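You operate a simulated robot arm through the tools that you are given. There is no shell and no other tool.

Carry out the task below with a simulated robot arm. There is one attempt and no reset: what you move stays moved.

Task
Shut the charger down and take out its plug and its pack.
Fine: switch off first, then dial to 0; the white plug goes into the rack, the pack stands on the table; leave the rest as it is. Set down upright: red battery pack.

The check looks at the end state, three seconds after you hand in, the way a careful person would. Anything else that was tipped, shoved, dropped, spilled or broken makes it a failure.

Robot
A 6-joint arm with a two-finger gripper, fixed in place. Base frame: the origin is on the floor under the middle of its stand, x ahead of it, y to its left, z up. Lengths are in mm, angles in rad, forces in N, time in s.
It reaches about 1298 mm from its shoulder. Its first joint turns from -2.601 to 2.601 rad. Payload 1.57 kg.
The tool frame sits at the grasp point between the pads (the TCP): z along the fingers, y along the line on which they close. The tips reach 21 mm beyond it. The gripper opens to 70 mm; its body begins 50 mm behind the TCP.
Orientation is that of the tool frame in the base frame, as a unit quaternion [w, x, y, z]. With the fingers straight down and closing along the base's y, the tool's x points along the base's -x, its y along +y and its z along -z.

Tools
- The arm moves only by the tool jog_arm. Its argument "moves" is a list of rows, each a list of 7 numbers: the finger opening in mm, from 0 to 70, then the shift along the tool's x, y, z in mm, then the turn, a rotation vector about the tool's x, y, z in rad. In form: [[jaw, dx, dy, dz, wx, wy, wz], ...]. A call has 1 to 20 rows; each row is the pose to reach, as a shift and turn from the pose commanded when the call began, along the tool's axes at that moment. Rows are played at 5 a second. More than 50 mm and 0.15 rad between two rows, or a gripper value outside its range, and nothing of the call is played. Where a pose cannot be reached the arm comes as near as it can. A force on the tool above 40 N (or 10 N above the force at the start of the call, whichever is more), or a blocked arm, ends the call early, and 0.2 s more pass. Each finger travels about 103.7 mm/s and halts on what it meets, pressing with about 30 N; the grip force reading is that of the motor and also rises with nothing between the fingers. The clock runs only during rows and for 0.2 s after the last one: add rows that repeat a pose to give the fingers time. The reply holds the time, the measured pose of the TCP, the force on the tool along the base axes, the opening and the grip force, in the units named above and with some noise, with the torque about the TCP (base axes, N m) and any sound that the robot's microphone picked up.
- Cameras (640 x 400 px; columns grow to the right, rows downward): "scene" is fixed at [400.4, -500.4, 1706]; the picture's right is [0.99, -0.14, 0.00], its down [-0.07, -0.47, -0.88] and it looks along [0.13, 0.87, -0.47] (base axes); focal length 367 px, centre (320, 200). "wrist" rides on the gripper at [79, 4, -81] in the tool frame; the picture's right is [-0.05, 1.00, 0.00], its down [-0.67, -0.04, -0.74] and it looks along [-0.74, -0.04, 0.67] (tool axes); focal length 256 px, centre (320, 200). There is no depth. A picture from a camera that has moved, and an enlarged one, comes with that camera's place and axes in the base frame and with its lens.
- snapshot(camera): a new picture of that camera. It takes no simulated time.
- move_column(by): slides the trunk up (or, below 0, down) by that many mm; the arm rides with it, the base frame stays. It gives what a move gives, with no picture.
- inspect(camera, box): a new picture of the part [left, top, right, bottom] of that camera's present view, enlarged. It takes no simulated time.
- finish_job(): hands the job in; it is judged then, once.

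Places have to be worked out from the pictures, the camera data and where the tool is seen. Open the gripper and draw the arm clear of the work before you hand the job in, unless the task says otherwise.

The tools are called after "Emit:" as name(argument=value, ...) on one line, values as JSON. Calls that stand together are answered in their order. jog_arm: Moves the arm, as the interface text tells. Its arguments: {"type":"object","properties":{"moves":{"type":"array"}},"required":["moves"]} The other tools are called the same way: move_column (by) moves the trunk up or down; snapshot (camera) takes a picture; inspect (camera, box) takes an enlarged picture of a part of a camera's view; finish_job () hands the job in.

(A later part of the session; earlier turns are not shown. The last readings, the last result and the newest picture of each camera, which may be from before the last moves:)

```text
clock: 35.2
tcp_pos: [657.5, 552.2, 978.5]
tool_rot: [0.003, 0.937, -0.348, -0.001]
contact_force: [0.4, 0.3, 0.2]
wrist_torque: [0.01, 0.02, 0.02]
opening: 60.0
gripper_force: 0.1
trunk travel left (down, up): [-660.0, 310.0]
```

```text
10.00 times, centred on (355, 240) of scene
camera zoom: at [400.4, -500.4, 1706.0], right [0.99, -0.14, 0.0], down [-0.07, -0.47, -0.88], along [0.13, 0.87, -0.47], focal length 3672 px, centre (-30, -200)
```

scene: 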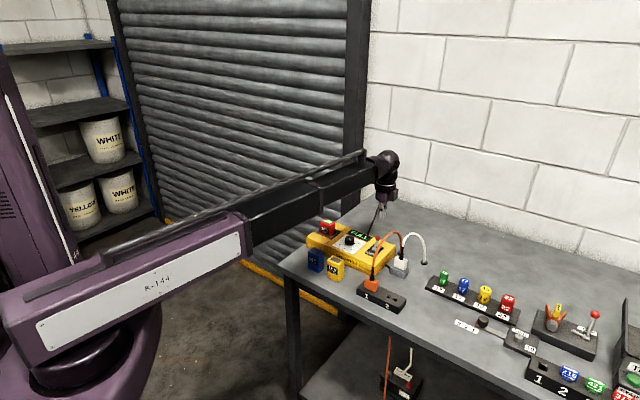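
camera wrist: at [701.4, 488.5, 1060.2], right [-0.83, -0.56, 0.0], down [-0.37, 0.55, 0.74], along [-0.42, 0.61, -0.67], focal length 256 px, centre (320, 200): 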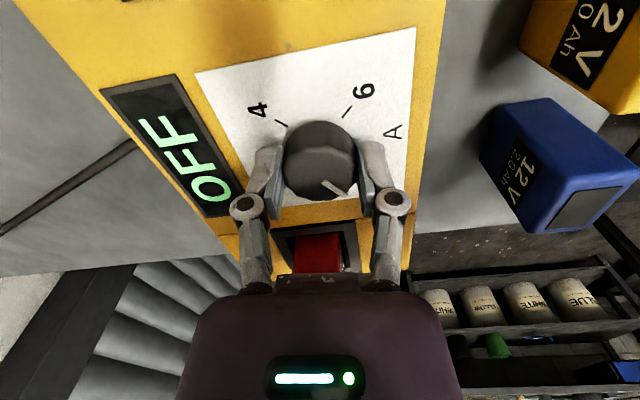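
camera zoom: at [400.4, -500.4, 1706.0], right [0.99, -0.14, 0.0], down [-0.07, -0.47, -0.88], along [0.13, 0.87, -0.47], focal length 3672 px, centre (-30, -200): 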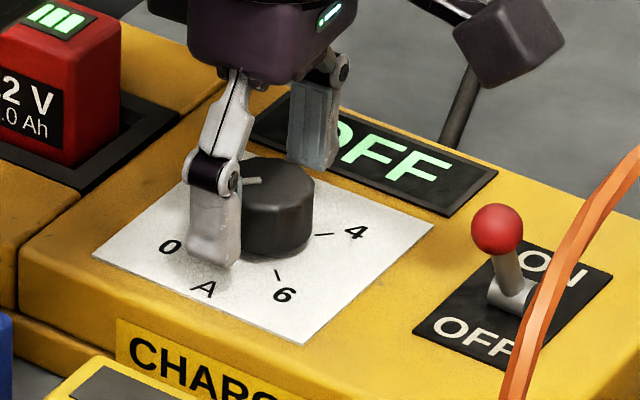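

The pointer works out to point along −x within a degree, which is the 0 tick. I'll raise clear and verify from a free view.

Emit:
move_column(by=60)

Emit:
inspect(camera="wrist", box=[220, 20, 420, 180])

Emit:
inspect(camera="scene", box=[325, 220, 385, 260])

```text
clock: 36.2
tcp_pos: [656.5, 550.7, 1037.8]
tool_rot: [0.004, 0.937, -0.348, -0.002]
contact_force: [-0.1, 0.3, -0.4]
wrist_torque: [-0.01, -0.01, 0.01]
opening: 60.0
gripper_force: 0.0
trunk travel left (down, up): [-720.0, 250.0]
```

```text
2.50 times, centred on (320, 100) of wrist
camera zoom: at [714.1, 498.4, 1119.6], right [-0.69, -0.72, 0.01], down [-0.48, 0.47, 0.74], along [-0.54, 0.51, -0.67], focal length 640 px, centre (320, 450)
```

zoom: 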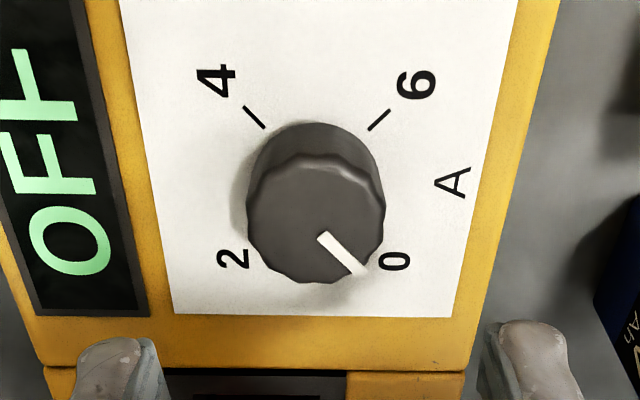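

```text
10.00 times, centred on (355, 240) of scene
camera zoom: at [400.4, -500.4, 1706.0], right [0.99, -0.14, 0.0], down [-0.07, -0.47, -0.88], along [0.13, 0.87, -0.47], focal length 3672 px, centre (-30, -200)
```

zoom: 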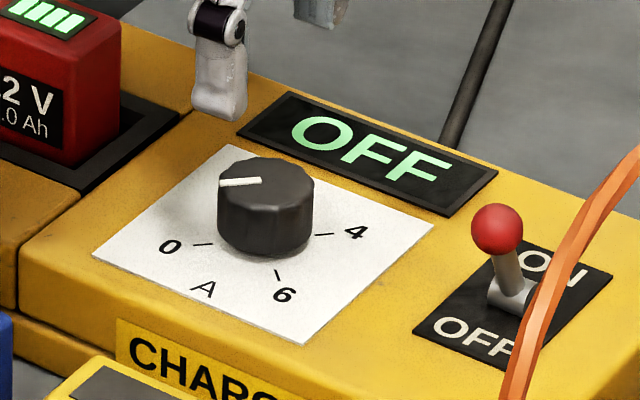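

From this view the pointer lies on the 0 tick and the lever is at OFF. Next is the white plug; I'll turn the tool back so the wrist camera faces it.

Emit:
jog_arm(moves=[[60, 0, 0, 0, 0, 0, 0.15], [60, 0, 0, 0, 0, 0, 0.3], [60, 0, 0, 0, 0, 0, 0.45], [60, 0, 0, 0, 0, 0, 0.6], [60, 0, 0, 0, 0, 0, 0.75], [60, 0, 0, 0, 0, 0, 0.9], [60, 0, 0, 0, 0, 0, 1.05], [60, 0, 0, 0, 0, 0, 1.2], [60, 0, 0, 0, 0, 0, 1.35], [60, 0, 0, 0, 0, 0, 1.5], [60, 0, 0, 0, 0, 0, 1.65], [60, 0, 0, 0, 0, 0, 1.8], [60, 0, 0, 0, 0, 0, 1.95], [60, 0, 0, 0, 0, 0, 2.1], [60, 0, 0, 0, 0, 0, 2.25], [60, 0, 0, 0, 0, 0, 2.4], [60, 0, 0, 0, 0, 0, 2.55], [60, 0, 0, 0, 0, 0, 2.7], [60, 0, 0, 0, 0, 0, 2.85], [60, 0, 0, 0, 0, 0, 3.0]])

Emit:
snapshot(camera="wrist")

Emit:
snapshot(camera="scene")

```text
clock: 40.5
tcp_pos: [657.6, 550.2, 1038.1]
tool_rot: [-0.003, 0.282, 0.959, -0.004]
contact_force: [-0.2, -0.1, 0.4]
wrist_torque: [-0.02, 0.0, -0.01]
opening: 60.0
gripper_force: 0.1
trunk travel left (down, up): [-720.0, 250.0]
```

```text
taken
camera wrist: at [591.9, 599.8, 1119.8], right [0.58, 0.81, -0.01], down [0.55, -0.39, 0.74], along [0.6, -0.44, -0.67], focal length 256 px, centre (320, 200)
```

wrist: 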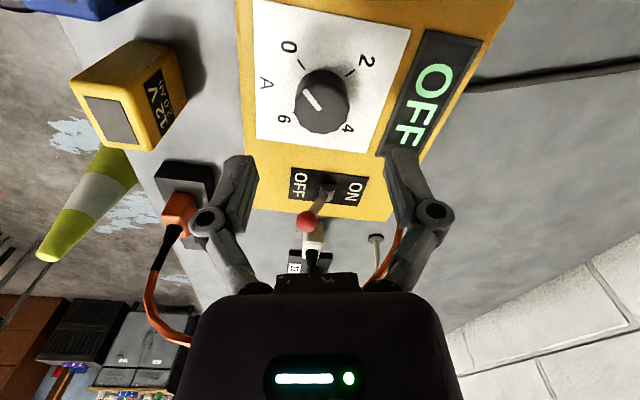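

```text
taken
```

scene: 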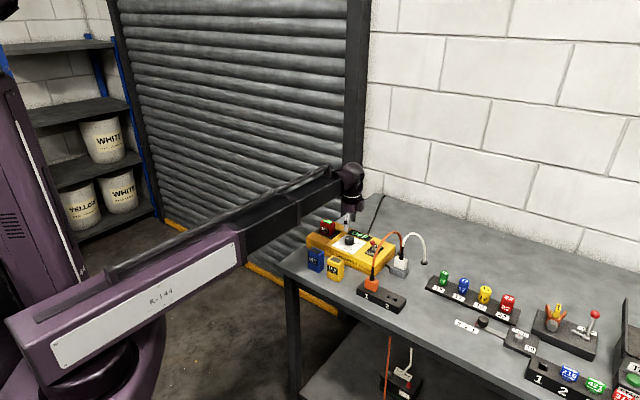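

The knob and lever look right from here too. I'll shift toward the plug side at this height (keeping about 85 mm from the orange cord) to view the white plug, its outlet and the rack, and take out the small tilt that crept in.

Emit:
jog_arm(moves=[[60, -22, -4, 0, -0.005, -0.002, 0.07], [60, -44, -8, 0, -0.009, -0.0035, 0.14], [60, -64, -12, 0, -0.009, -0.0035, 0.21], [60, -64, -12, 0, -0.009, -0.0035, 0.21]])

Emit:
snapshot(camera="wrist")

Emit:
inspect(camera="wrist", box=[240, 100, 400, 280])

Emit:
inspect(camera="scene", box=[350, 225, 440, 315])

```text
clock: 41.5
tcp_pos: [704.3, 504.8, 1038.5]
tool_rot: [0.002, 0.38, 0.925, 0.0]
contact_force: [0.4, -0.1, -1.0]
wrist_torque: [0.02, -0.02, 0.03]
opening: 59.9
gripper_force: 0.1
trunk travel left (down, up): [-720.0, 250.0]
```

```text
taken
camera wrist: at [650.4, 565.5, 1119.5], right [0.74, 0.67, 0.0], down [0.45, -0.49, 0.75], along [0.5, -0.55, -0.67], focal length 256 px, centre (320, 200)
```

wrist: 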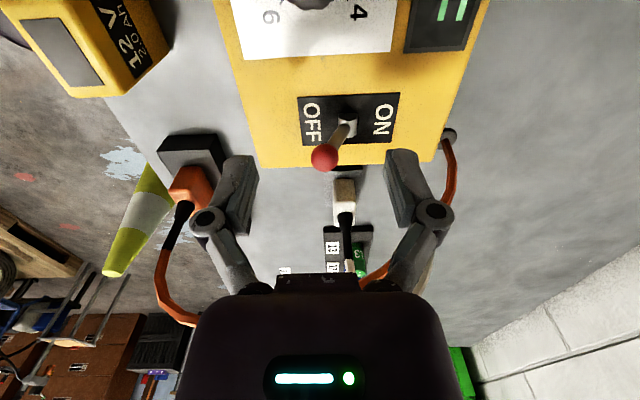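

```text
2.22 times, centred on (320, 190) of wrist
camera zoom: at [650.4, 565.5, 1119.5], right [0.74, 0.67, 0.0], down [0.45, -0.49, 0.75], along [0.5, -0.55, -0.67], focal length 569 px, centre (320, 222)
```

zoom: 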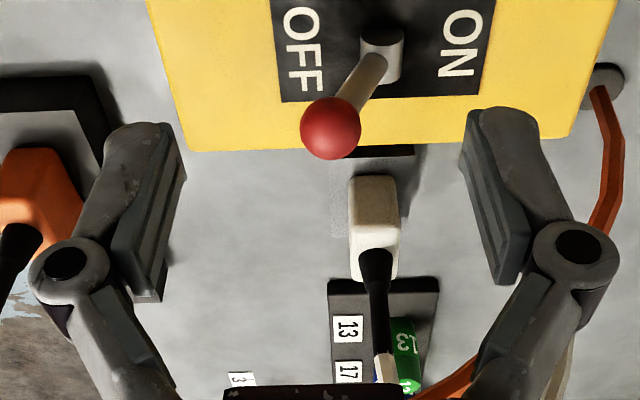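

```text
4.44 times, centred on (395, 270) of scene
camera zoom: at [400.4, -500.4, 1706.0], right [0.99, -0.14, 0.0], down [-0.07, -0.47, -0.88], along [0.13, 0.87, -0.47], focal length 1632 px, centre (-13, -111)
```

zoom: 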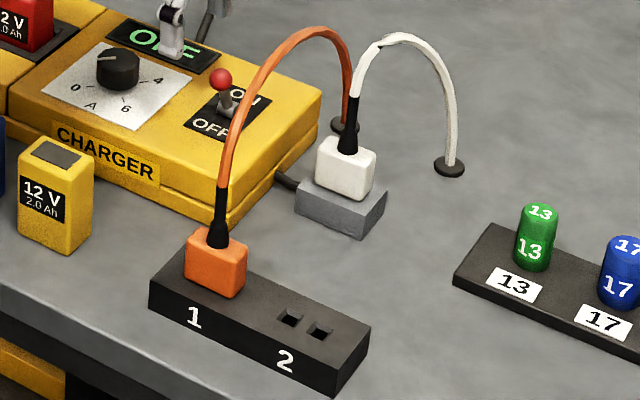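

The plug top is at z≈957 near (804, 434); rack slot 2 is near (732, 296) with its top at z≈925, and both run along the charger's axis. The orange cord arches to z≈1066 only about 39 mm from the plug, so I'll raise above it and turn the tool so the camera side faces away from the cord.

Emit:
move_column(by=70)

Emit:
jog_arm(moves=[[60, 0, 0, 0, 0, 0, -0.15], [60, 0, 0, 0, 0, 0, -0.3], [60, 0, 0, 0, 0, 0, -0.45], [60, 0, 0, 0, 0, 0, -0.6], [60, 0, 0, 0, 0, 0, -0.75], [60, 0, 0, 0, 0, 0, -0.9], [60, 0, 0, 0, 0, 0, -1.05], [60, 0, 0, 0, 0, 0, -1.2], [60, 0, 0, 0, 0, 0, -1.35], [60, 0, 0, 0, 0, 0, -1.5], [60, 0, 0, 0, 0, 0, -1.65], [60, 0, 0, 0, 0, 0, -1.8], [60, 0, 0, 0, 0, 0, -1.95], [60, 0, 0, 0, 0, 0, -2.1], [60, 0, 0, 0, 0, 0, -2.25], [60, 0, 0, 0, 0, 0, -2.4], [60, 0, 0, 0, 0, 0, -2.55], [60, 0, 0, 0, 0, 0, -2.7], [60, 0, 0, 0, 0, 0, -2.85], [60, 0, 0, 0, 0, 0, -3.0]])

```text
clock: 42.5
tcp_pos: [705.3, 505.4, 1108.2]
tool_rot: [0.001, 0.379, 0.926, 0.0]
contact_force: [0.6, -0.2, -0.6]
wrist_torque: [0.02, 0.0, 0.0]
opening: 60.0
gripper_force: 0.1
trunk travel left (down, up): [-790.0, 180.0]
```

```text
clock: 46.7
tcp_pos: [704.2, 505.3, 1108.3]
tool_rot: [-0.002, 0.896, -0.443, 0.001]
contact_force: [1.0, -0.5, 0.0]
wrist_torque: [0.0, 0.03, -0.01]
opening: 59.9
gripper_force: 0.0
trunk travel left (down, up): [-790.0, 180.0]
```

The tool is at about 127°. I'll finish the turn to 135.5° and test tilting 20° so the palm leans away from the orange cord.

Emit:
jog_arm(moves=[[60, 0, 0, 0, 0, 0, -0.07], [60, 0, 0, 0, 0, 0, -0.141], [60, 0, 0, 0, 0, 0, -0.141]])

Emit:
jog_arm(moves=[[60, 0, 0, 0, 0, -0.1, 0], [60, 0, 0, 0, 0, -0.2, 0], [60, 0, 0, 0, 0, -0.3, 0], [60, 0, 0, 0, 0, -0.35, 0], [60, 0, 0, 0, 0, -0.35, 0]])

Emit:
snapshot(camera="scene")

```text
clock: 47.5
tcp_pos: [705.7, 505.0, 1108.3]
tool_rot: [0.0, 0.925, -0.38, 0.002]
contact_force: [0.5, -0.2, 0.6]
wrist_torque: [0.03, 0.02, -0.01]
opening: 60.0
gripper_force: 0.0
trunk travel left (down, up): [-790.0, 180.0]
```

```text
clock: 48.7
tcp_pos: [705.5, 504.8, 1119.3]
tool_rot: [-0.067, 0.911, -0.375, -0.16]
contact_force: [0.5, -0.6, 0.4]
wrist_torque: [-0.02, 0.02, 0.01]
opening: 59.8
gripper_force: 0.1
out of reach, approached as far as the arm can: row 2, 3, 4, 5
trunk travel left (down, up): [-790.0, 180.0]
```

```text
taken
```

scene: 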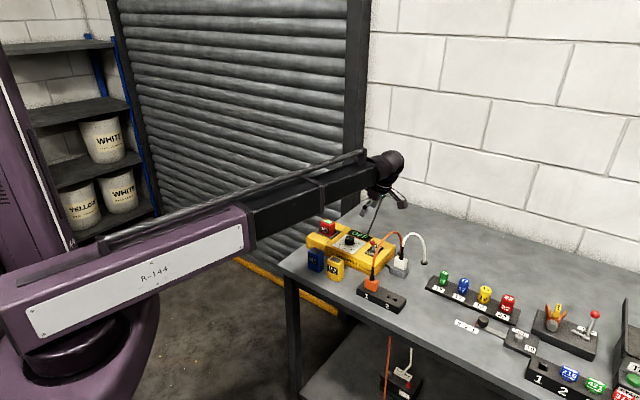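

The tilt works (wrist pivot about 182 mm behind the TCP, so the TCP rises with tilt since the arm can't change height). I'll go to 25° tilt and move over to the plug while still above both cords, then look.

Emit:
jog_arm(moves=[[60, 32, -5, -16, 0, -0.03, 0], [60, 64, -10, -32, 0, -0.06, 0], [60, 96, -15, -48, 0, -0.087, 0], [60, 126.7, -20.4, -64.1, 0, -0.087, 0], [60, 126.7, -20.4, -64.1, 0, -0.087, 0]])

Emit:
snapshot(camera="wrist")

Emit:
snapshot(camera="scene")

```text
clock: 49.9
tcp_pos: [819.7, 420.4, 1125.7]
tool_rot: [-0.082, 0.904, -0.369, -0.199]
contact_force: [-0.3, 0.5, 0.1]
wrist_torque: [0.03, 0.03, -0.01]
opening: 59.9
gripper_force: 0.1
out of reach, approached as far as the arm can: row 3, 4, 5
trunk travel left (down, up): [-790.0, 180.0]
```

```text
taken
camera wrist: at [890.9, 343.7, 1166.2], right [-0.74, -0.68, 0.02], down [-0.18, 0.23, 0.96], along [-0.65, 0.7, -0.29], focal length 256 px, centre (320, 200)
```

wrist: 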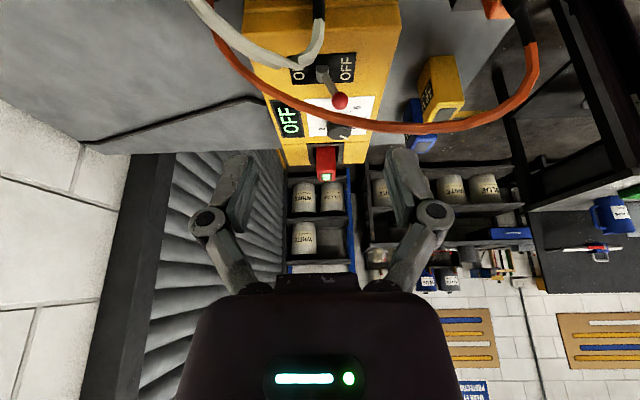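

```text
taken
```

scene: 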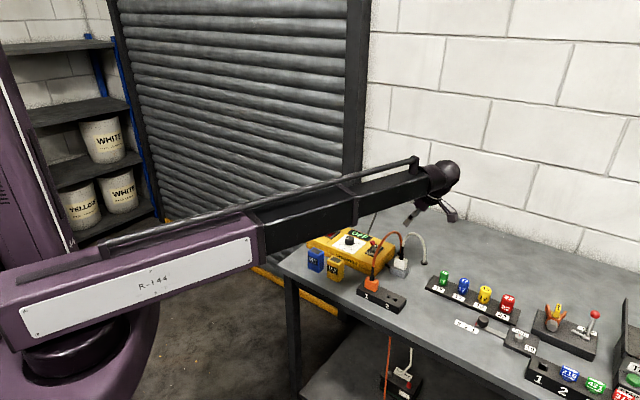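

The plug is just out of view below; lowering straight would cross the white cord, so the approach should run along the tilted finger axis. I'll move out along that axis to about (863, 376, 1125) and look at the plug from there.

Emit:
jog_arm(moves=[[60, 28, 0.7, -13, 0, 0, 0], [60, 56.3, 1.4, -26.1, 0, 0, 0], [60, 56.3, 1.4, -26.1, 0, 0, 0]])

Emit:
snapshot(camera="wrist")

Emit:
inspect(camera="wrist", box=[240, 0, 400, 100])

```text
clock: 50.7
tcp_pos: [859.8, 377.1, 1126.2]
tool_rot: [-0.082, 0.904, -0.371, -0.198]
contact_force: [-0.4, -0.5, -0.1]
wrist_torque: [-0.01, 0.0, -0.02]
opening: 59.9
gripper_force: 0.1
trunk travel left (down, up): [-790.0, 180.0]
```

```text
taken
camera wrist: at [931.8, 300.8, 1166.2], right [-0.74, -0.68, 0.02], down [-0.18, 0.23, 0.96], along [-0.65, 0.7, -0.29], focal length 256 px, centre (320, 200)
```

wrist: 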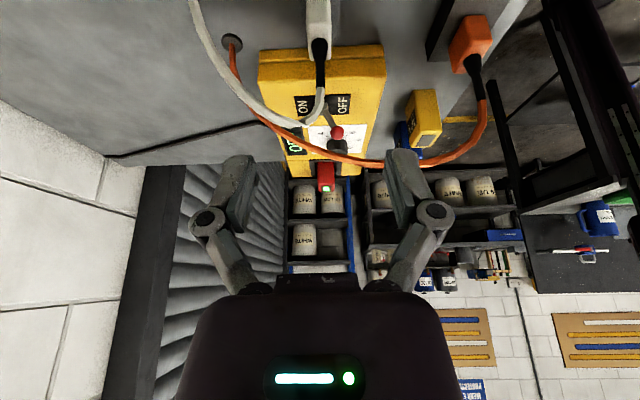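

```text
4.00 times, centred on (320, 50) of wrist
camera zoom: at [931.8, 300.8, 1166.2], right [-0.74, -0.68, 0.02], down [-0.18, 0.23, 0.96], along [-0.65, 0.7, -0.29], focal length 1024 px, centre (320, 800)
```

zoom: 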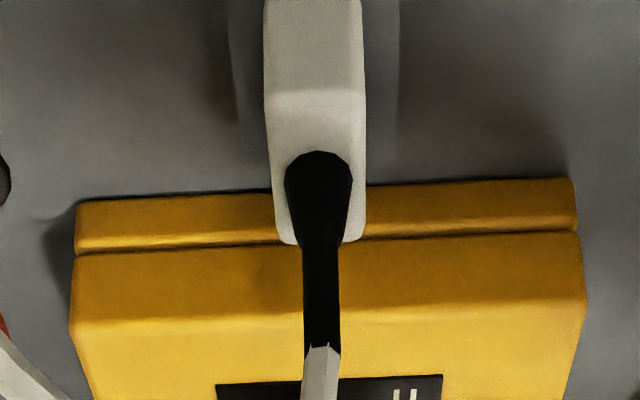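

The plug lines up with the finger axis; its top centre comes out at (804.5, 432.3) and it is about 40 × 22 mm. I'll approach along the axis in stair steps of trunk-down and arm-in.

Emit:
move_column(by=-34)

Emit:
jog_arm(moves=[[60, -13.4, 0, 6.2, 0, 0, 0], [60, -13.4, 0, 6.2, 0, 0, 0]])

Emit:
move_column(by=-34)

Emit:
jog_arm(moves=[[60, -13.4, 0, 6.2, 0, 0, 0], [60, -13.4, 0, 6.2, 0, 0, 0]])

Emit:
snapshot(camera="wrist")

Emit:
inspect(camera="scene", box=[340, 170, 500, 300])

```text
clock: 51.5
tcp_pos: [860.1, 377.5, 1091.2]
tool_rot: [-0.083, 0.904, -0.371, -0.198]
contact_force: [0.6, 0.8, 0.0]
wrist_torque: [-0.01, 0.0, 0.02]
opening: 59.7
gripper_force: 0.0
trunk travel left (down, up): [-756.0, 214.0]
```

```text
clock: 52.1
tcp_pos: [851.0, 386.5, 1091.8]
tool_rot: [-0.082, 0.904, -0.371, -0.198]
contact_force: [-0.1, 0.4, -0.1]
wrist_torque: [-0.02, 0.02, -0.02]
opening: 60.1
gripper_force: 0.0
trunk travel left (down, up): [-756.0, 214.0]
```

```text
clock: 52.9
tcp_pos: [850.6, 387.3, 1057.3]
tool_rot: [-0.083, 0.904, -0.371, -0.198]
contact_force: [0.9, -0.4, 0.1]
wrist_torque: [-0.02, 0.02, 0.0]
opening: 60.1
gripper_force: 0.0
trunk travel left (down, up): [-722.0, 248.0]
```

```text
clock: 53.5
tcp_pos: [841.6, 398.0, 1057.5]
tool_rot: [-0.083, 0.903, -0.371, -0.199]
contact_force: [0.1, 1.0, 0.6]
wrist_torque: [0.01, -0.01, -0.04]
opening: 60.1
gripper_force: 0.1
trunk travel left (down, up): [-722.0, 248.0]
```

```text
taken
camera wrist: at [913.0, 322.1, 1098.0], right [-0.74, -0.68, 0.02], down [-0.18, 0.23, 0.96], along [-0.65, 0.7, -0.29], focal length 256 px, centre (320, 200)
```

wrist: 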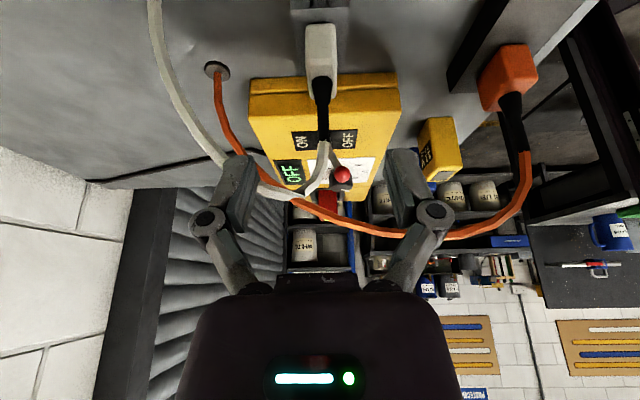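

```text
3.08 times, centred on (420, 235) of scene
camera zoom: at [400.4, -500.4, 1706.0], right [0.99, -0.14, 0.0], down [-0.07, -0.47, -0.88], along [0.13, 0.87, -0.47], focal length 1130 px, centre (12, 92)
```

zoom: 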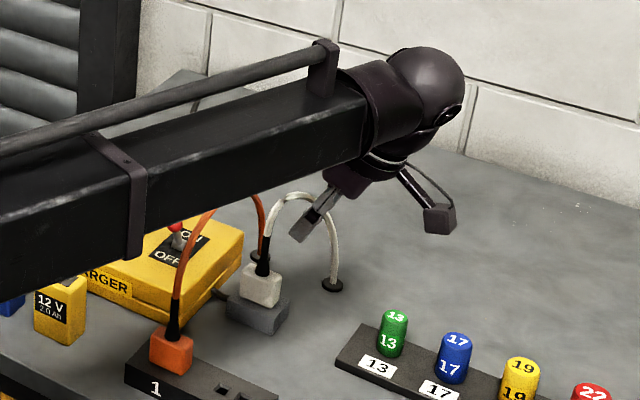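

Forces are nil and the boom stays above the orange cord (I estimate more than 20 mm to spare at the grasp). I'll take two more steps along the axis and look again.

Emit:
move_column(by=-34)

Emit:
jog_arm(moves=[[60, -13.9, 0.5, 6.4, 0, 0, 0], [60, -13.9, 0.5, 6.4, 0, 0, 0]])

Emit:
snapshot(camera="wrist")

Emit:
inspect(camera="scene", box=[340, 170, 500, 300])

```text
clock: 54.3
tcp_pos: [841.9, 397.2, 1023.8]
tool_rot: [-0.083, 0.904, -0.37, -0.199]
contact_force: [0.2, -0.2, 0.1]
wrist_torque: [-0.02, 0.01, -0.02]
opening: 60.3
gripper_force: 0.0
trunk travel left (down, up): [-688.0, 282.0]
```

```text
clock: 54.9
tcp_pos: [831.2, 407.7, 1022.7]
tool_rot: [-0.083, 0.904, -0.371, -0.199]
contact_force: [-0.1, 0.0, -0.5]
wrist_torque: [-0.03, 0.01, -0.01]
opening: 60.2
gripper_force: 0.1
trunk travel left (down, up): [-688.0, 282.0]
```

```text
taken
camera wrist: at [902.9, 331.8, 1064.0], right [-0.74, -0.68, 0.02], down [-0.18, 0.23, 0.96], along [-0.65, 0.7, -0.29], focal length 256 px, centre (320, 200)
```

wrist: 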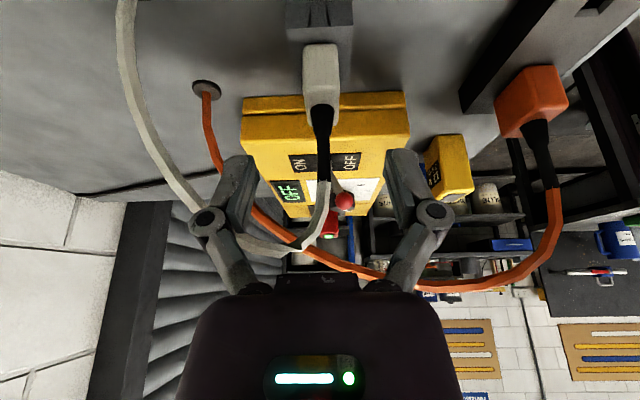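

```text
3.08 times, centred on (420, 235) of scene
camera zoom: at [400.4, -500.4, 1706.0], right [0.99, -0.14, 0.0], down [-0.07, -0.47, -0.88], along [0.13, 0.87, -0.47], focal length 1130 px, centre (12, 92)
```

zoom: 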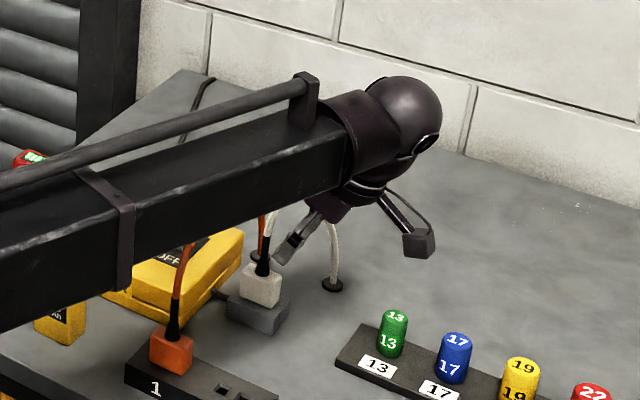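

The plug is on the finger axis to within about 1 mm and nothing has been touched. Next step in.

Emit:
move_column(by=-34)

Emit:
jog_arm(moves=[[60, -14.2, 0.2, 6.5, 0, 0, 0], [60, -14.2, 0.2, 6.5, 0, 0, 0]])

Emit:
snapshot(camera="wrist")

Emit:
inspect(camera="scene", box=[360, 210, 460, 290])

```text
clock: 55.6
tcp_pos: [831.3, 407.2, 989.6]
tool_rot: [-0.083, 0.904, -0.37, -0.199]
contact_force: [-0.4, 0.2, -0.7]
wrist_torque: [0.0, -0.01, 0.04]
opening: 59.9
gripper_force: 0.0
trunk travel left (down, up): [-654.0, 316.0]
```

```text
clock: 56.2
tcp_pos: [818.8, 418.0, 989.9]
tool_rot: [-0.083, 0.904, -0.37, -0.199]
contact_force: [-1.0, 0.4, 0.3]
wrist_torque: [-0.01, -0.01, -0.01]
opening: 59.8
gripper_force: 0.2
trunk travel left (down, up): [-654.0, 316.0]
```

```text
taken
camera wrist: at [890.4, 342.9, 1030.1], right [-0.74, -0.68, 0.02], down [-0.18, 0.23, 0.96], along [-0.65, 0.7, -0.29], focal length 256 px, centre (320, 200)
```

wrist: 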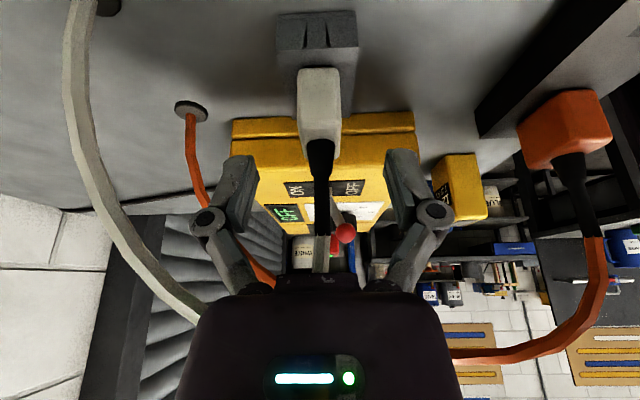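

```text
5.00 times, centred on (410, 250) of scene
camera zoom: at [400.4, -500.4, 1706.0], right [0.99, -0.14, 0.0], down [-0.07, -0.47, -0.88], along [0.13, 0.87, -0.47], focal length 1836 px, centre (-130, -50)
```

zoom: 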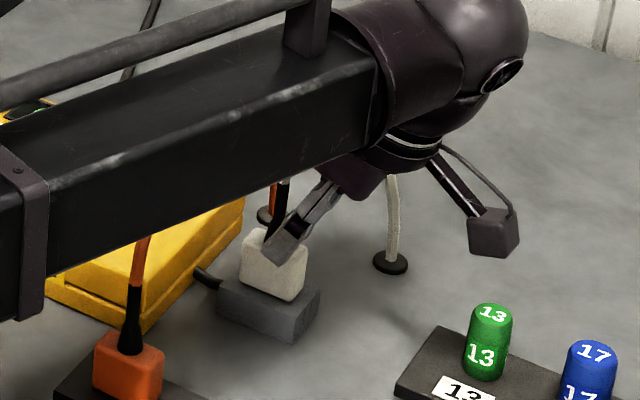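

Everything is still aligned. I'll make the final approach with the trunk and arm so the pads straddle the plug body, staying just above the outlet block.

Emit:
move_column(by=-32)

Emit:
jog_arm(moves=[[60, -6.7, 0, 3.1, 0, 0, 0], [60, -13.3, 0, 6.1, 0, 0, 0], [60, -13.3, 0, 6.1, 0, 0, 0]])

Emit:
snapshot(camera="wrist")

Emit:
inspect(camera="scene", box=[360, 210, 460, 290])

```text
clock: 57.0
tcp_pos: [818.6, 418.4, 957.1]
tool_rot: [-0.082, 0.904, -0.371, -0.198]
contact_force: [0.2, 0.2, -0.5]
wrist_torque: [-0.01, 0.02, -0.03]
opening: 60.2
gripper_force: 0.1
trunk travel left (down, up): [-622.0, 348.0]
```

```text
clock: 57.8
tcp_pos: [808.8, 429.2, 957.9]
tool_rot: [-0.083, 0.904, -0.37, -0.198]
contact_force: [-0.3, 0.5, 0.1]
wrist_torque: [0.02, 0.02, -0.01]
opening: 59.9
gripper_force: 0.0
trunk travel left (down, up): [-622.0, 348.0]
```

```text
taken
camera wrist: at [880.6, 353.5, 998.1], right [-0.74, -0.68, 0.02], down [-0.18, 0.23, 0.96], along [-0.65, 0.7, -0.29], focal length 256 px, centre (320, 200)
```

wrist: 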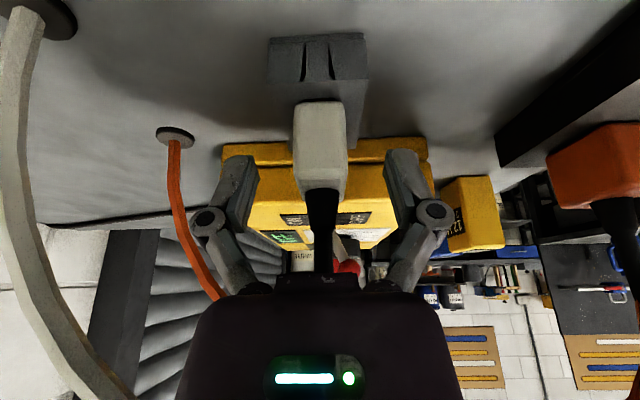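

```text
5.00 times, centred on (410, 250) of scene
camera zoom: at [400.4, -500.4, 1706.0], right [0.99, -0.14, 0.0], down [-0.07, -0.47, -0.88], along [0.13, 0.87, -0.47], focal length 1836 px, centre (-130, -50)
```

zoom: 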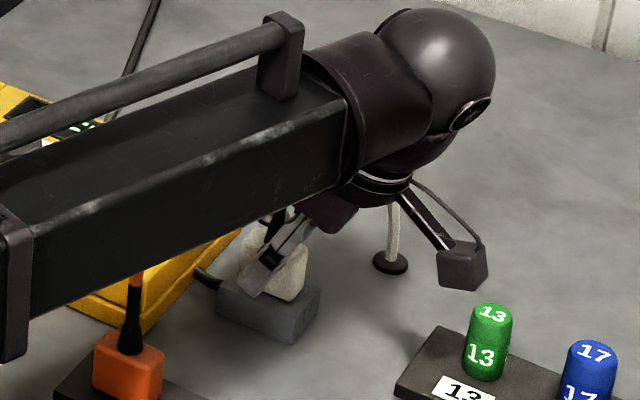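

The plug body sits centred between the pads. I'll close on it.

Emit:
jog_arm(moves=[[40, 0, 0, 0, 0, 0, 0], [10, 0, 0, 0, 0, 0, 0], [10, 0, 0, 0, 0, 0, 0], [10, 0, 0, 0, 0, 0, 0]])

Emit:
snapshot(camera="wrist")

```text
clock: 58.8
tcp_pos: [810.2, 429.4, 958.5]
tool_rot: [-0.082, 0.903, -0.371, -0.199]
contact_force: [0.3, -1.9, 1.7]
wrist_torque: [-0.15, 0.04, -0.02]
opening: 21.0
gripper_force: 30.4
trunk travel left (down, up): [-622.0, 348.0]
```

```text
taken
camera wrist: at [880.4, 353.2, 998.3], right [-0.74, -0.68, 0.02], down [-0.18, 0.23, 0.96], along [-0.65, 0.7, -0.29], focal length 256 px, centre (320, 200)
```

wrist: 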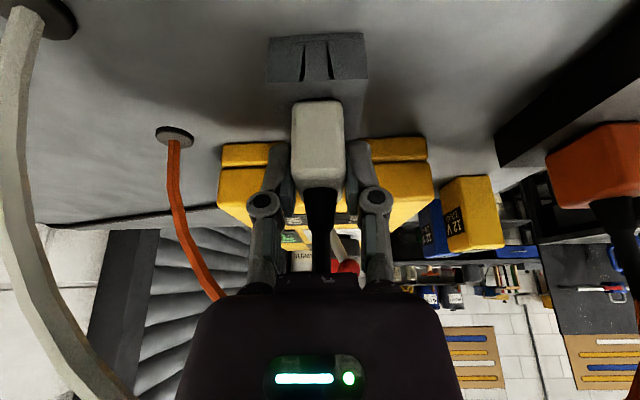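

Gripped at 21 mm with almost no side load. I'll lift a little with the trunk and check that the plug comes along.

Emit:
move_column(by=15)

Emit:
snapshot(camera="wrist")

Emit:
inspect(camera="scene", box=[360, 210, 460, 290])

```text
clock: 59.5
tcp_pos: [808.2, 429.6, 972.2]
tool_rot: [-0.083, 0.903, -0.371, -0.198]
contact_force: [0.3, 0.6, -0.6]
wrist_torque: [0.03, -0.02, 0.0]
opening: 21.1
gripper_force: 29.7
trunk travel left (down, up): [-637.0, 333.0]
```

```text
taken
camera wrist: at [880.8, 353.7, 1013.0], right [-0.74, -0.68, 0.02], down [-0.18, 0.23, 0.96], along [-0.65, 0.7, -0.29], focal length 256 px, centre (320, 200)
```

wrist: 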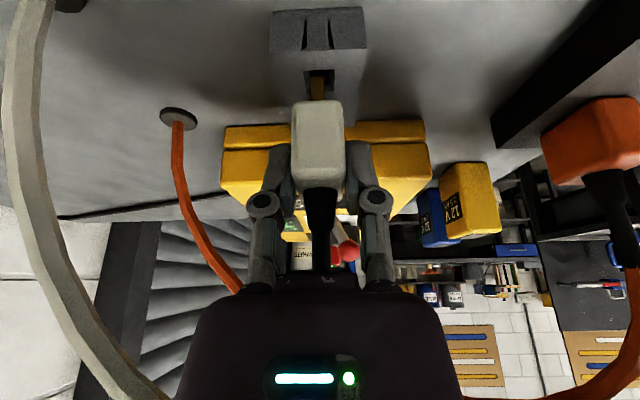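

```text
5.00 times, centred on (410, 250) of scene
camera zoom: at [400.4, -500.4, 1706.0], right [0.99, -0.14, 0.0], down [-0.07, -0.47, -0.88], along [0.13, 0.87, -0.47], focal length 1836 px, centre (-130, -50)
```

zoom: 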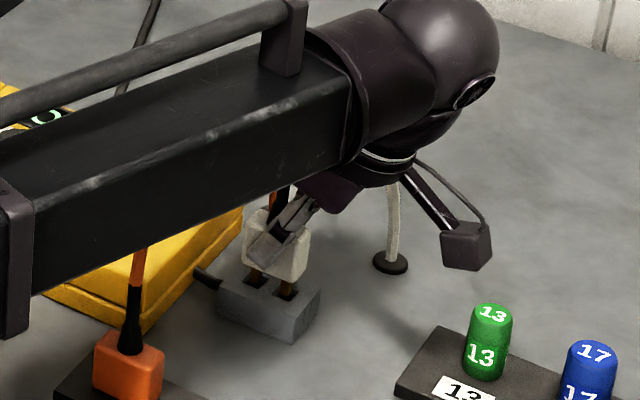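

The plug is coming out cleanly with both prongs visible. I'll lift another 40 mm.

Emit:
move_column(by=40)

Emit:
snapshot(camera="wrist")

Emit:
inspect(camera="scene", box=[340, 190, 480, 310])

```text
clock: 60.3
tcp_pos: [809.7, 429.3, 1013.5]
tool_rot: [-0.082, 0.904, -0.371, -0.198]
contact_force: [0.7, 0.2, -0.9]
wrist_torque: [-0.01, 0.02, -0.05]
opening: 20.9
gripper_force: 30.3
trunk travel left (down, up): [-677.0, 293.0]
```

```text
taken
camera wrist: at [880.6, 353.6, 1053.0], right [-0.74, -0.68, 0.02], down [-0.18, 0.23, 0.96], along [-0.65, 0.7, -0.29], focal length 256 px, centre (320, 200)
```

wrist: 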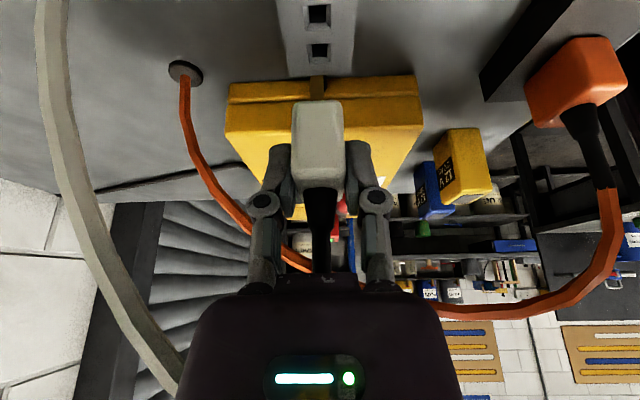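

```text
3.33 times, centred on (410, 250) of scene
camera zoom: at [400.4, -500.4, 1706.0], right [0.99, -0.14, 0.0], down [-0.07, -0.47, -0.88], along [0.13, 0.87, -0.47], focal length 1224 px, centre (20, 33)
```

zoom: 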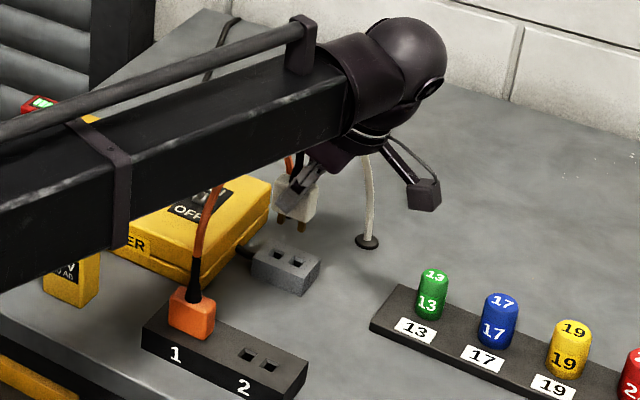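

The plug is free and hangs straight; the outlet's holes are now visible beside the rack's slot 2 holes. I'll measure both at high zoom in the same scene view to get the exact displacement.

Emit:
inspect(camera="scene", box=[364, 263, 428, 303])

Emit:
inspect(camera="wrist", box=[256, 0, 384, 80])

```text
10.00 times, centred on (396, 283) of scene
camera zoom: at [400.4, -500.4, 1706.0], right [0.99, -0.14, 0.0], down [-0.07, -0.47, -0.88], along [0.13, 0.87, -0.47], focal length 3672 px, centre (-440, -630)
```

zoom: 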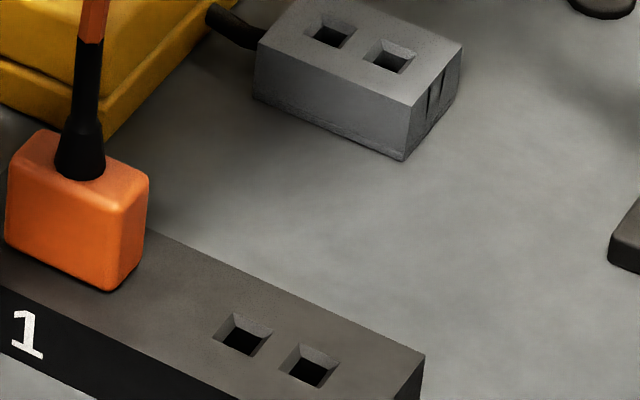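

```text
5.00 times, centred on (320, 40) of wrist
camera zoom: at [880.6, 353.6, 1053.0], right [-0.74, -0.68, 0.02], down [-0.18, 0.23, 0.96], along [-0.65, 0.7, -0.29], focal length 1280 px, centre (320, 1000)
```

zoom: 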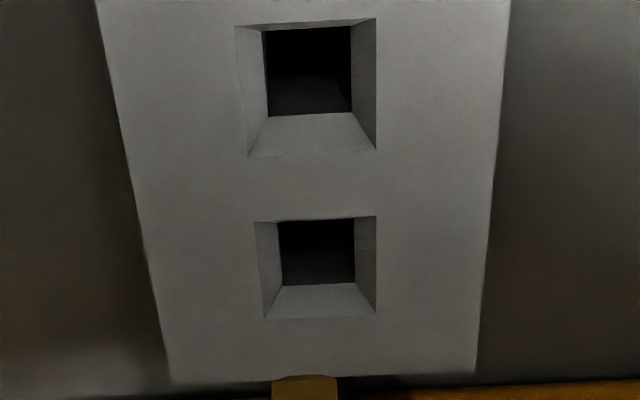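

The outlet and rack holes are chamfered and laid out identically; I get a displacement of about (−73, −135) mm from outlet to slot 2. I'll carry the plug there at this height, watching the force for any pull from its cord.

Emit:
jog_arm(moves=[[10, 6.4, 24.6, -3, 0, 0, 0], [10, 12.7, 49.3, -6, 0, 0, 0], [10, 19, 73.9, -9, 0, 0, 0], [10, 19, 73.9, -9, 0, 0, 0]])

Emit:
snapshot(camera="wrist")

Emit:
inspect(camera="scene", box=[340, 190, 480, 310])

```text
clock: 61.3
tcp_pos: [772.3, 360.6, 1012.1]
tool_rot: [-0.082, 0.904, -0.371, -0.199]
contact_force: [0.4, 0.3, -0.3]
wrist_torque: [0.01, 0.01, 0.0]
opening: 21.0
gripper_force: 30.2
trunk travel left (down, up): [-677.0, 293.0]
```

```text
taken
camera wrist: at [843.4, 284.6, 1053.0], right [-0.74, -0.68, 0.02], down [-0.18, 0.23, 0.96], along [-0.65, 0.7, -0.29], focal length 256 px, centre (320, 200)
```

wrist: 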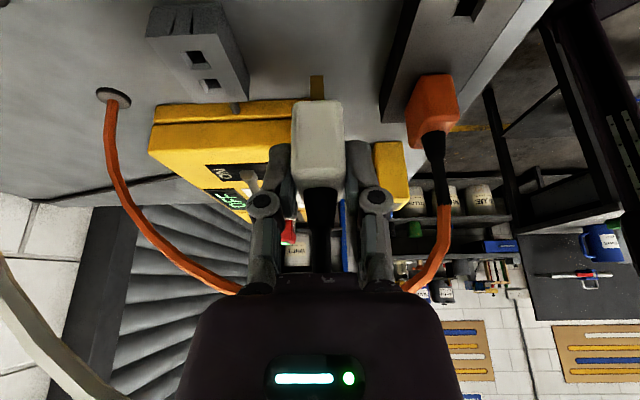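

```text
3.33 times, centred on (410, 250) of scene
camera zoom: at [400.4, -500.4, 1706.0], right [0.99, -0.14, 0.0], down [-0.07, -0.47, -0.88], along [0.13, 0.87, -0.47], focal length 1224 px, centre (20, 33)
```

zoom: 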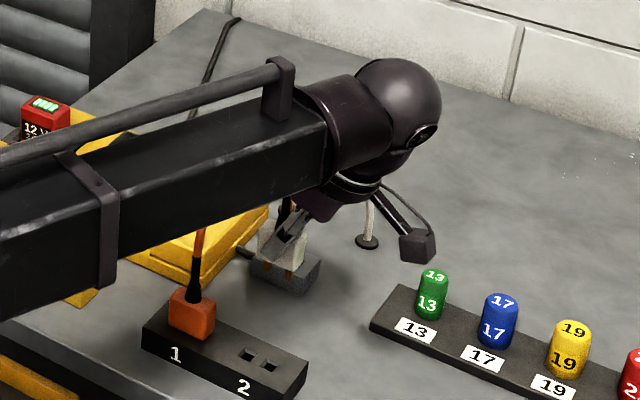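

No cord pull felt. I'll carry it the rest of the way to over slot 2.

Emit:
jog_arm(moves=[[10, 6.3, 24.5, -3, 0, 0, 0], [10, 12.6, 49, -6, 0, 0, 0], [10, 18.7, 72.7, -8.8, 0, 0, 0], [10, 18.7, 72.7, -8.8, 0, 0, 0]])

Emit:
snapshot(camera="wrist")

Emit:
inspect(camera="wrist", box=[256, 0, 384, 80])

Emit:
inspect(camera="scene", box=[340, 220, 480, 320])

```text
clock: 62.3
tcp_pos: [735.4, 295.0, 1012.0]
tool_rot: [-0.082, 0.904, -0.371, -0.199]
contact_force: [-0.3, -0.1, -0.7]
wrist_torque: [-0.01, 0.03, 0.02]
opening: 21.3
gripper_force: 29.7
trunk travel left (down, up): [-677.0, 293.0]
```

```text
taken
camera wrist: at [806.2, 219.4, 1053.0], right [-0.74, -0.68, 0.02], down [-0.18, 0.23, 0.96], along [-0.65, 0.7, -0.29], focal length 256 px, centre (320, 200)
```

wrist: 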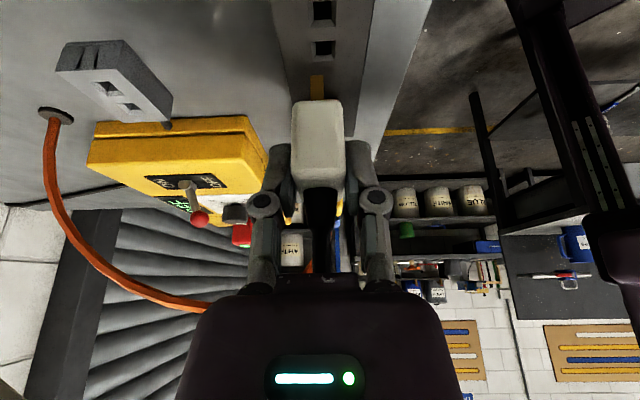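

```text
5.00 times, centred on (320, 40) of wrist
camera zoom: at [806.2, 219.4, 1053.0], right [-0.74, -0.68, 0.02], down [-0.18, 0.23, 0.96], along [-0.65, 0.7, -0.29], focal length 1280 px, centre (320, 1000)
```

zoom: 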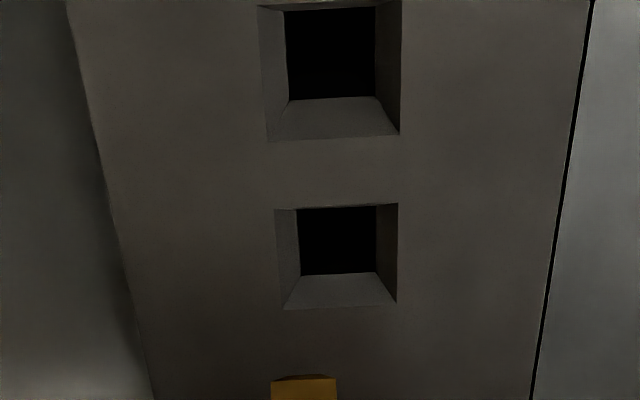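

```text
4.00 times, centred on (410, 270) of scene
camera zoom: at [400.4, -500.4, 1706.0], right [0.99, -0.14, 0.0], down [-0.07, -0.47, -0.88], along [0.13, 0.87, -0.47], focal length 1469 px, centre (-40, -80)
```

zoom: 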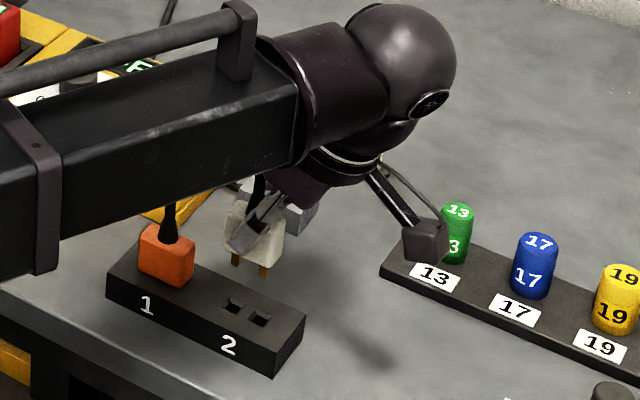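

The rack holes appear almost exactly where the outlet holes did under the plug; comparing hole positions, the plug must move about 3.4 mm toward −y, and the rack top is about 1 mm higher than the outlet. I'll correct that and compare again.

Emit:
jog_arm(moves=[[10, 2.2, 2.4, -1, 0, 0, 0], [10, 2.2, 2.4, -1, 0, 0, 0], [10, 2.2, 2.4, -1, 0, 0, 0]])

Emit:
inspect(camera="wrist", box=[256, 0, 384, 80])

Emit:
inspect(camera="scene", box=[360, 245, 440, 315])

```text
clock: 63.1
tcp_pos: [735.9, 292.8, 1013.5]
tool_rot: [-0.082, 0.904, -0.371, -0.198]
contact_force: [0.3, 0.1, -0.3]
wrist_torque: [0.05, 0.0, 0.01]
opening: 21.2
gripper_force: 29.8
trunk travel left (down, up): [-677.0, 293.0]
```

```text
5.00 times, centred on (320, 40) of wrist
camera zoom: at [807.0, 216.6, 1053.1], right [-0.74, -0.68, 0.02], down [-0.18, 0.23, 0.96], along [-0.65, 0.7, -0.29], focal length 1280 px, centre (320, 1000)
```

zoom: 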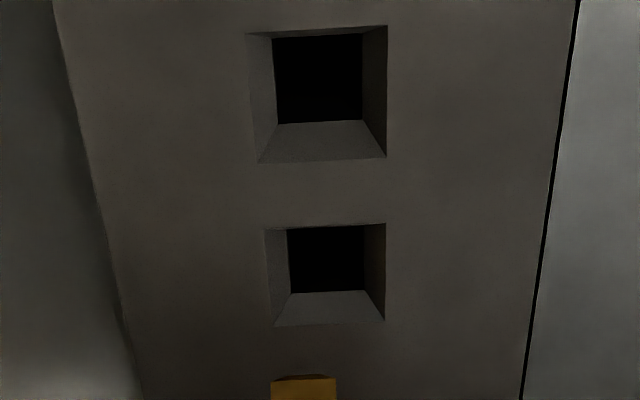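

```text
5.71 times, centred on (400, 280) of scene
camera zoom: at [400.4, -500.4, 1706.0], right [0.99, -0.14, 0.0], down [-0.07, -0.47, -0.88], along [0.13, 0.87, -0.47], focal length 2098 px, centre (-137, -257)
```

zoom: 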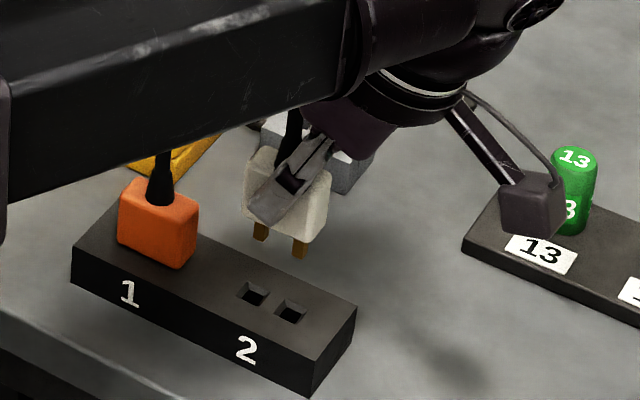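

The hole pattern is now within about 1 mm of the reference view; one more 1.1 mm shift along the finger axis, then I'll lower 30 mm and check the prongs over the holes.

Emit:
jog_arm(moves=[[10, 0.2, 1.1, 0, 0, 0, 0], [10, 0.2, 1.1, 0, 0, 0, 0], [10, 0.2, 1.1, 0, 0, 0, 0]])

Emit:
move_column(by=-28)

Emit:
snapshot(camera="wrist")

Emit:
inspect(camera="wrist", box=[256, 20, 384, 110])

Emit:
inspect(camera="scene", box=[368, 268, 432, 308])

```text
clock: 63.9
tcp_pos: [734.5, 291.5, 1012.9]
tool_rot: [-0.082, 0.904, -0.37, -0.198]
contact_force: [-0.3, 0.3, -0.9]
wrist_torque: [-0.01, -0.03, -0.02]
opening: 21.1
gripper_force: 29.8
trunk travel left (down, up): [-677.0, 293.0]
```

```text
clock: 64.6
tcp_pos: [735.8, 292.7, 984.9]
tool_rot: [-0.083, 0.904, -0.37, -0.199]
contact_force: [0.4, 0.1, 0.3]
wrist_torque: [-0.03, 0.0, -0.01]
opening: 21.3
gripper_force: 29.9
trunk travel left (down, up): [-649.0, 321.0]
```

```text
taken
camera wrist: at [806.2, 216.1, 1025.1], right [-0.74, -0.68, 0.02], down [-0.18, 0.23, 0.96], along [-0.65, 0.7, -0.29], focal length 256 px, centre (320, 200)
```

wrist: 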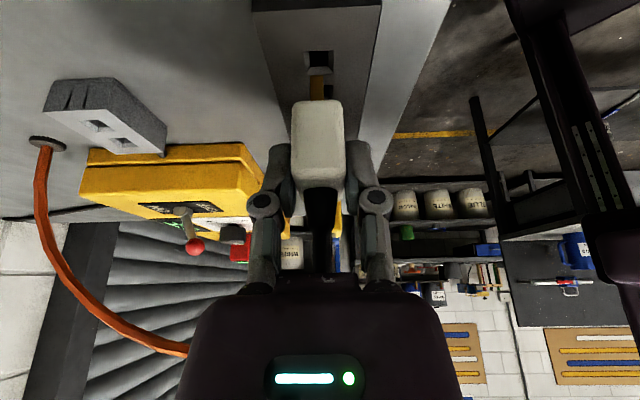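

```text
4.44 times, centred on (320, 65) of wrist
camera zoom: at [806.2, 216.1, 1025.1], right [-0.74, -0.68, 0.02], down [-0.18, 0.23, 0.96], along [-0.65, 0.7, -0.29], focal length 1138 px, centre (320, 800)
```

zoom: 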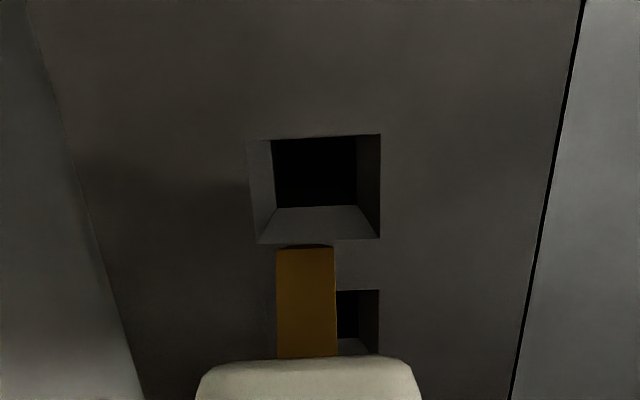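

```text
10.00 times, centred on (400, 288) of scene
camera zoom: at [400.4, -500.4, 1706.0], right [0.99, -0.14, 0.0], down [-0.07, -0.47, -0.88], along [0.13, 0.87, -0.47], focal length 3672 px, centre (-480, -680)
```

zoom: 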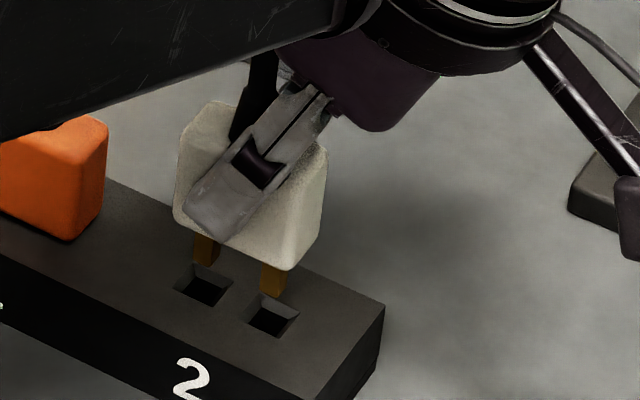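

The prongs sit over the holes the same way they did at the outlet, in both views. I'll lower 12 mm more and check again.

Emit:
move_column(by=-12)

Emit:
inspect(camera="wrist", box=[256, 40, 384, 130])

Emit:
inspect(camera="scene", box=[368, 268, 432, 308])

```text
clock: 65.2
tcp_pos: [734.8, 290.8, 971.8]
tool_rot: [-0.083, 0.904, -0.371, -0.198]
contact_force: [-0.3, 0.2, -0.6]
wrist_torque: [-0.01, -0.02, -0.03]
opening: 21.2
gripper_force: 30.3
trunk travel left (down, up): [-637.0, 333.0]
```

```text
4.44 times, centred on (320, 85) of wrist
camera zoom: at [806.2, 216.0, 1013.1], right [-0.74, -0.68, 0.02], down [-0.18, 0.23, 0.96], along [-0.65, 0.7, -0.29], focal length 1138 px, centre (320, 711)
```

zoom: 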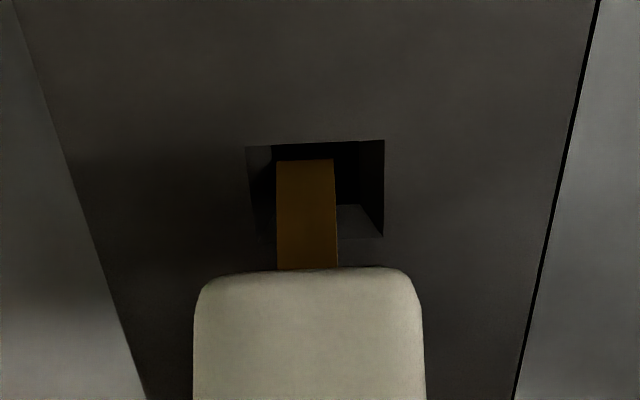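

```text
10.00 times, centred on (400, 288) of scene
camera zoom: at [400.4, -500.4, 1706.0], right [0.99, -0.14, 0.0], down [-0.07, -0.47, -0.88], along [0.13, 0.87, -0.47], focal length 3672 px, centre (-480, -680)
```

zoom: 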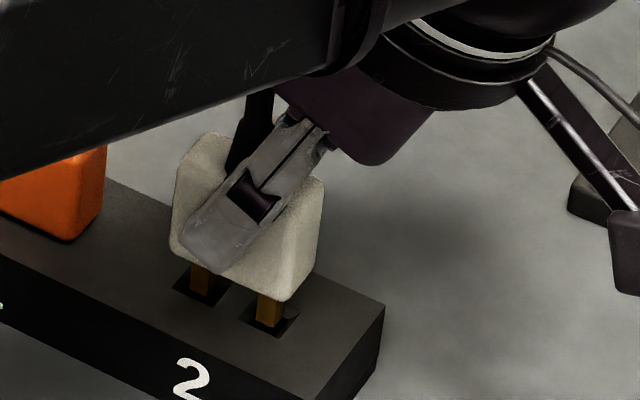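

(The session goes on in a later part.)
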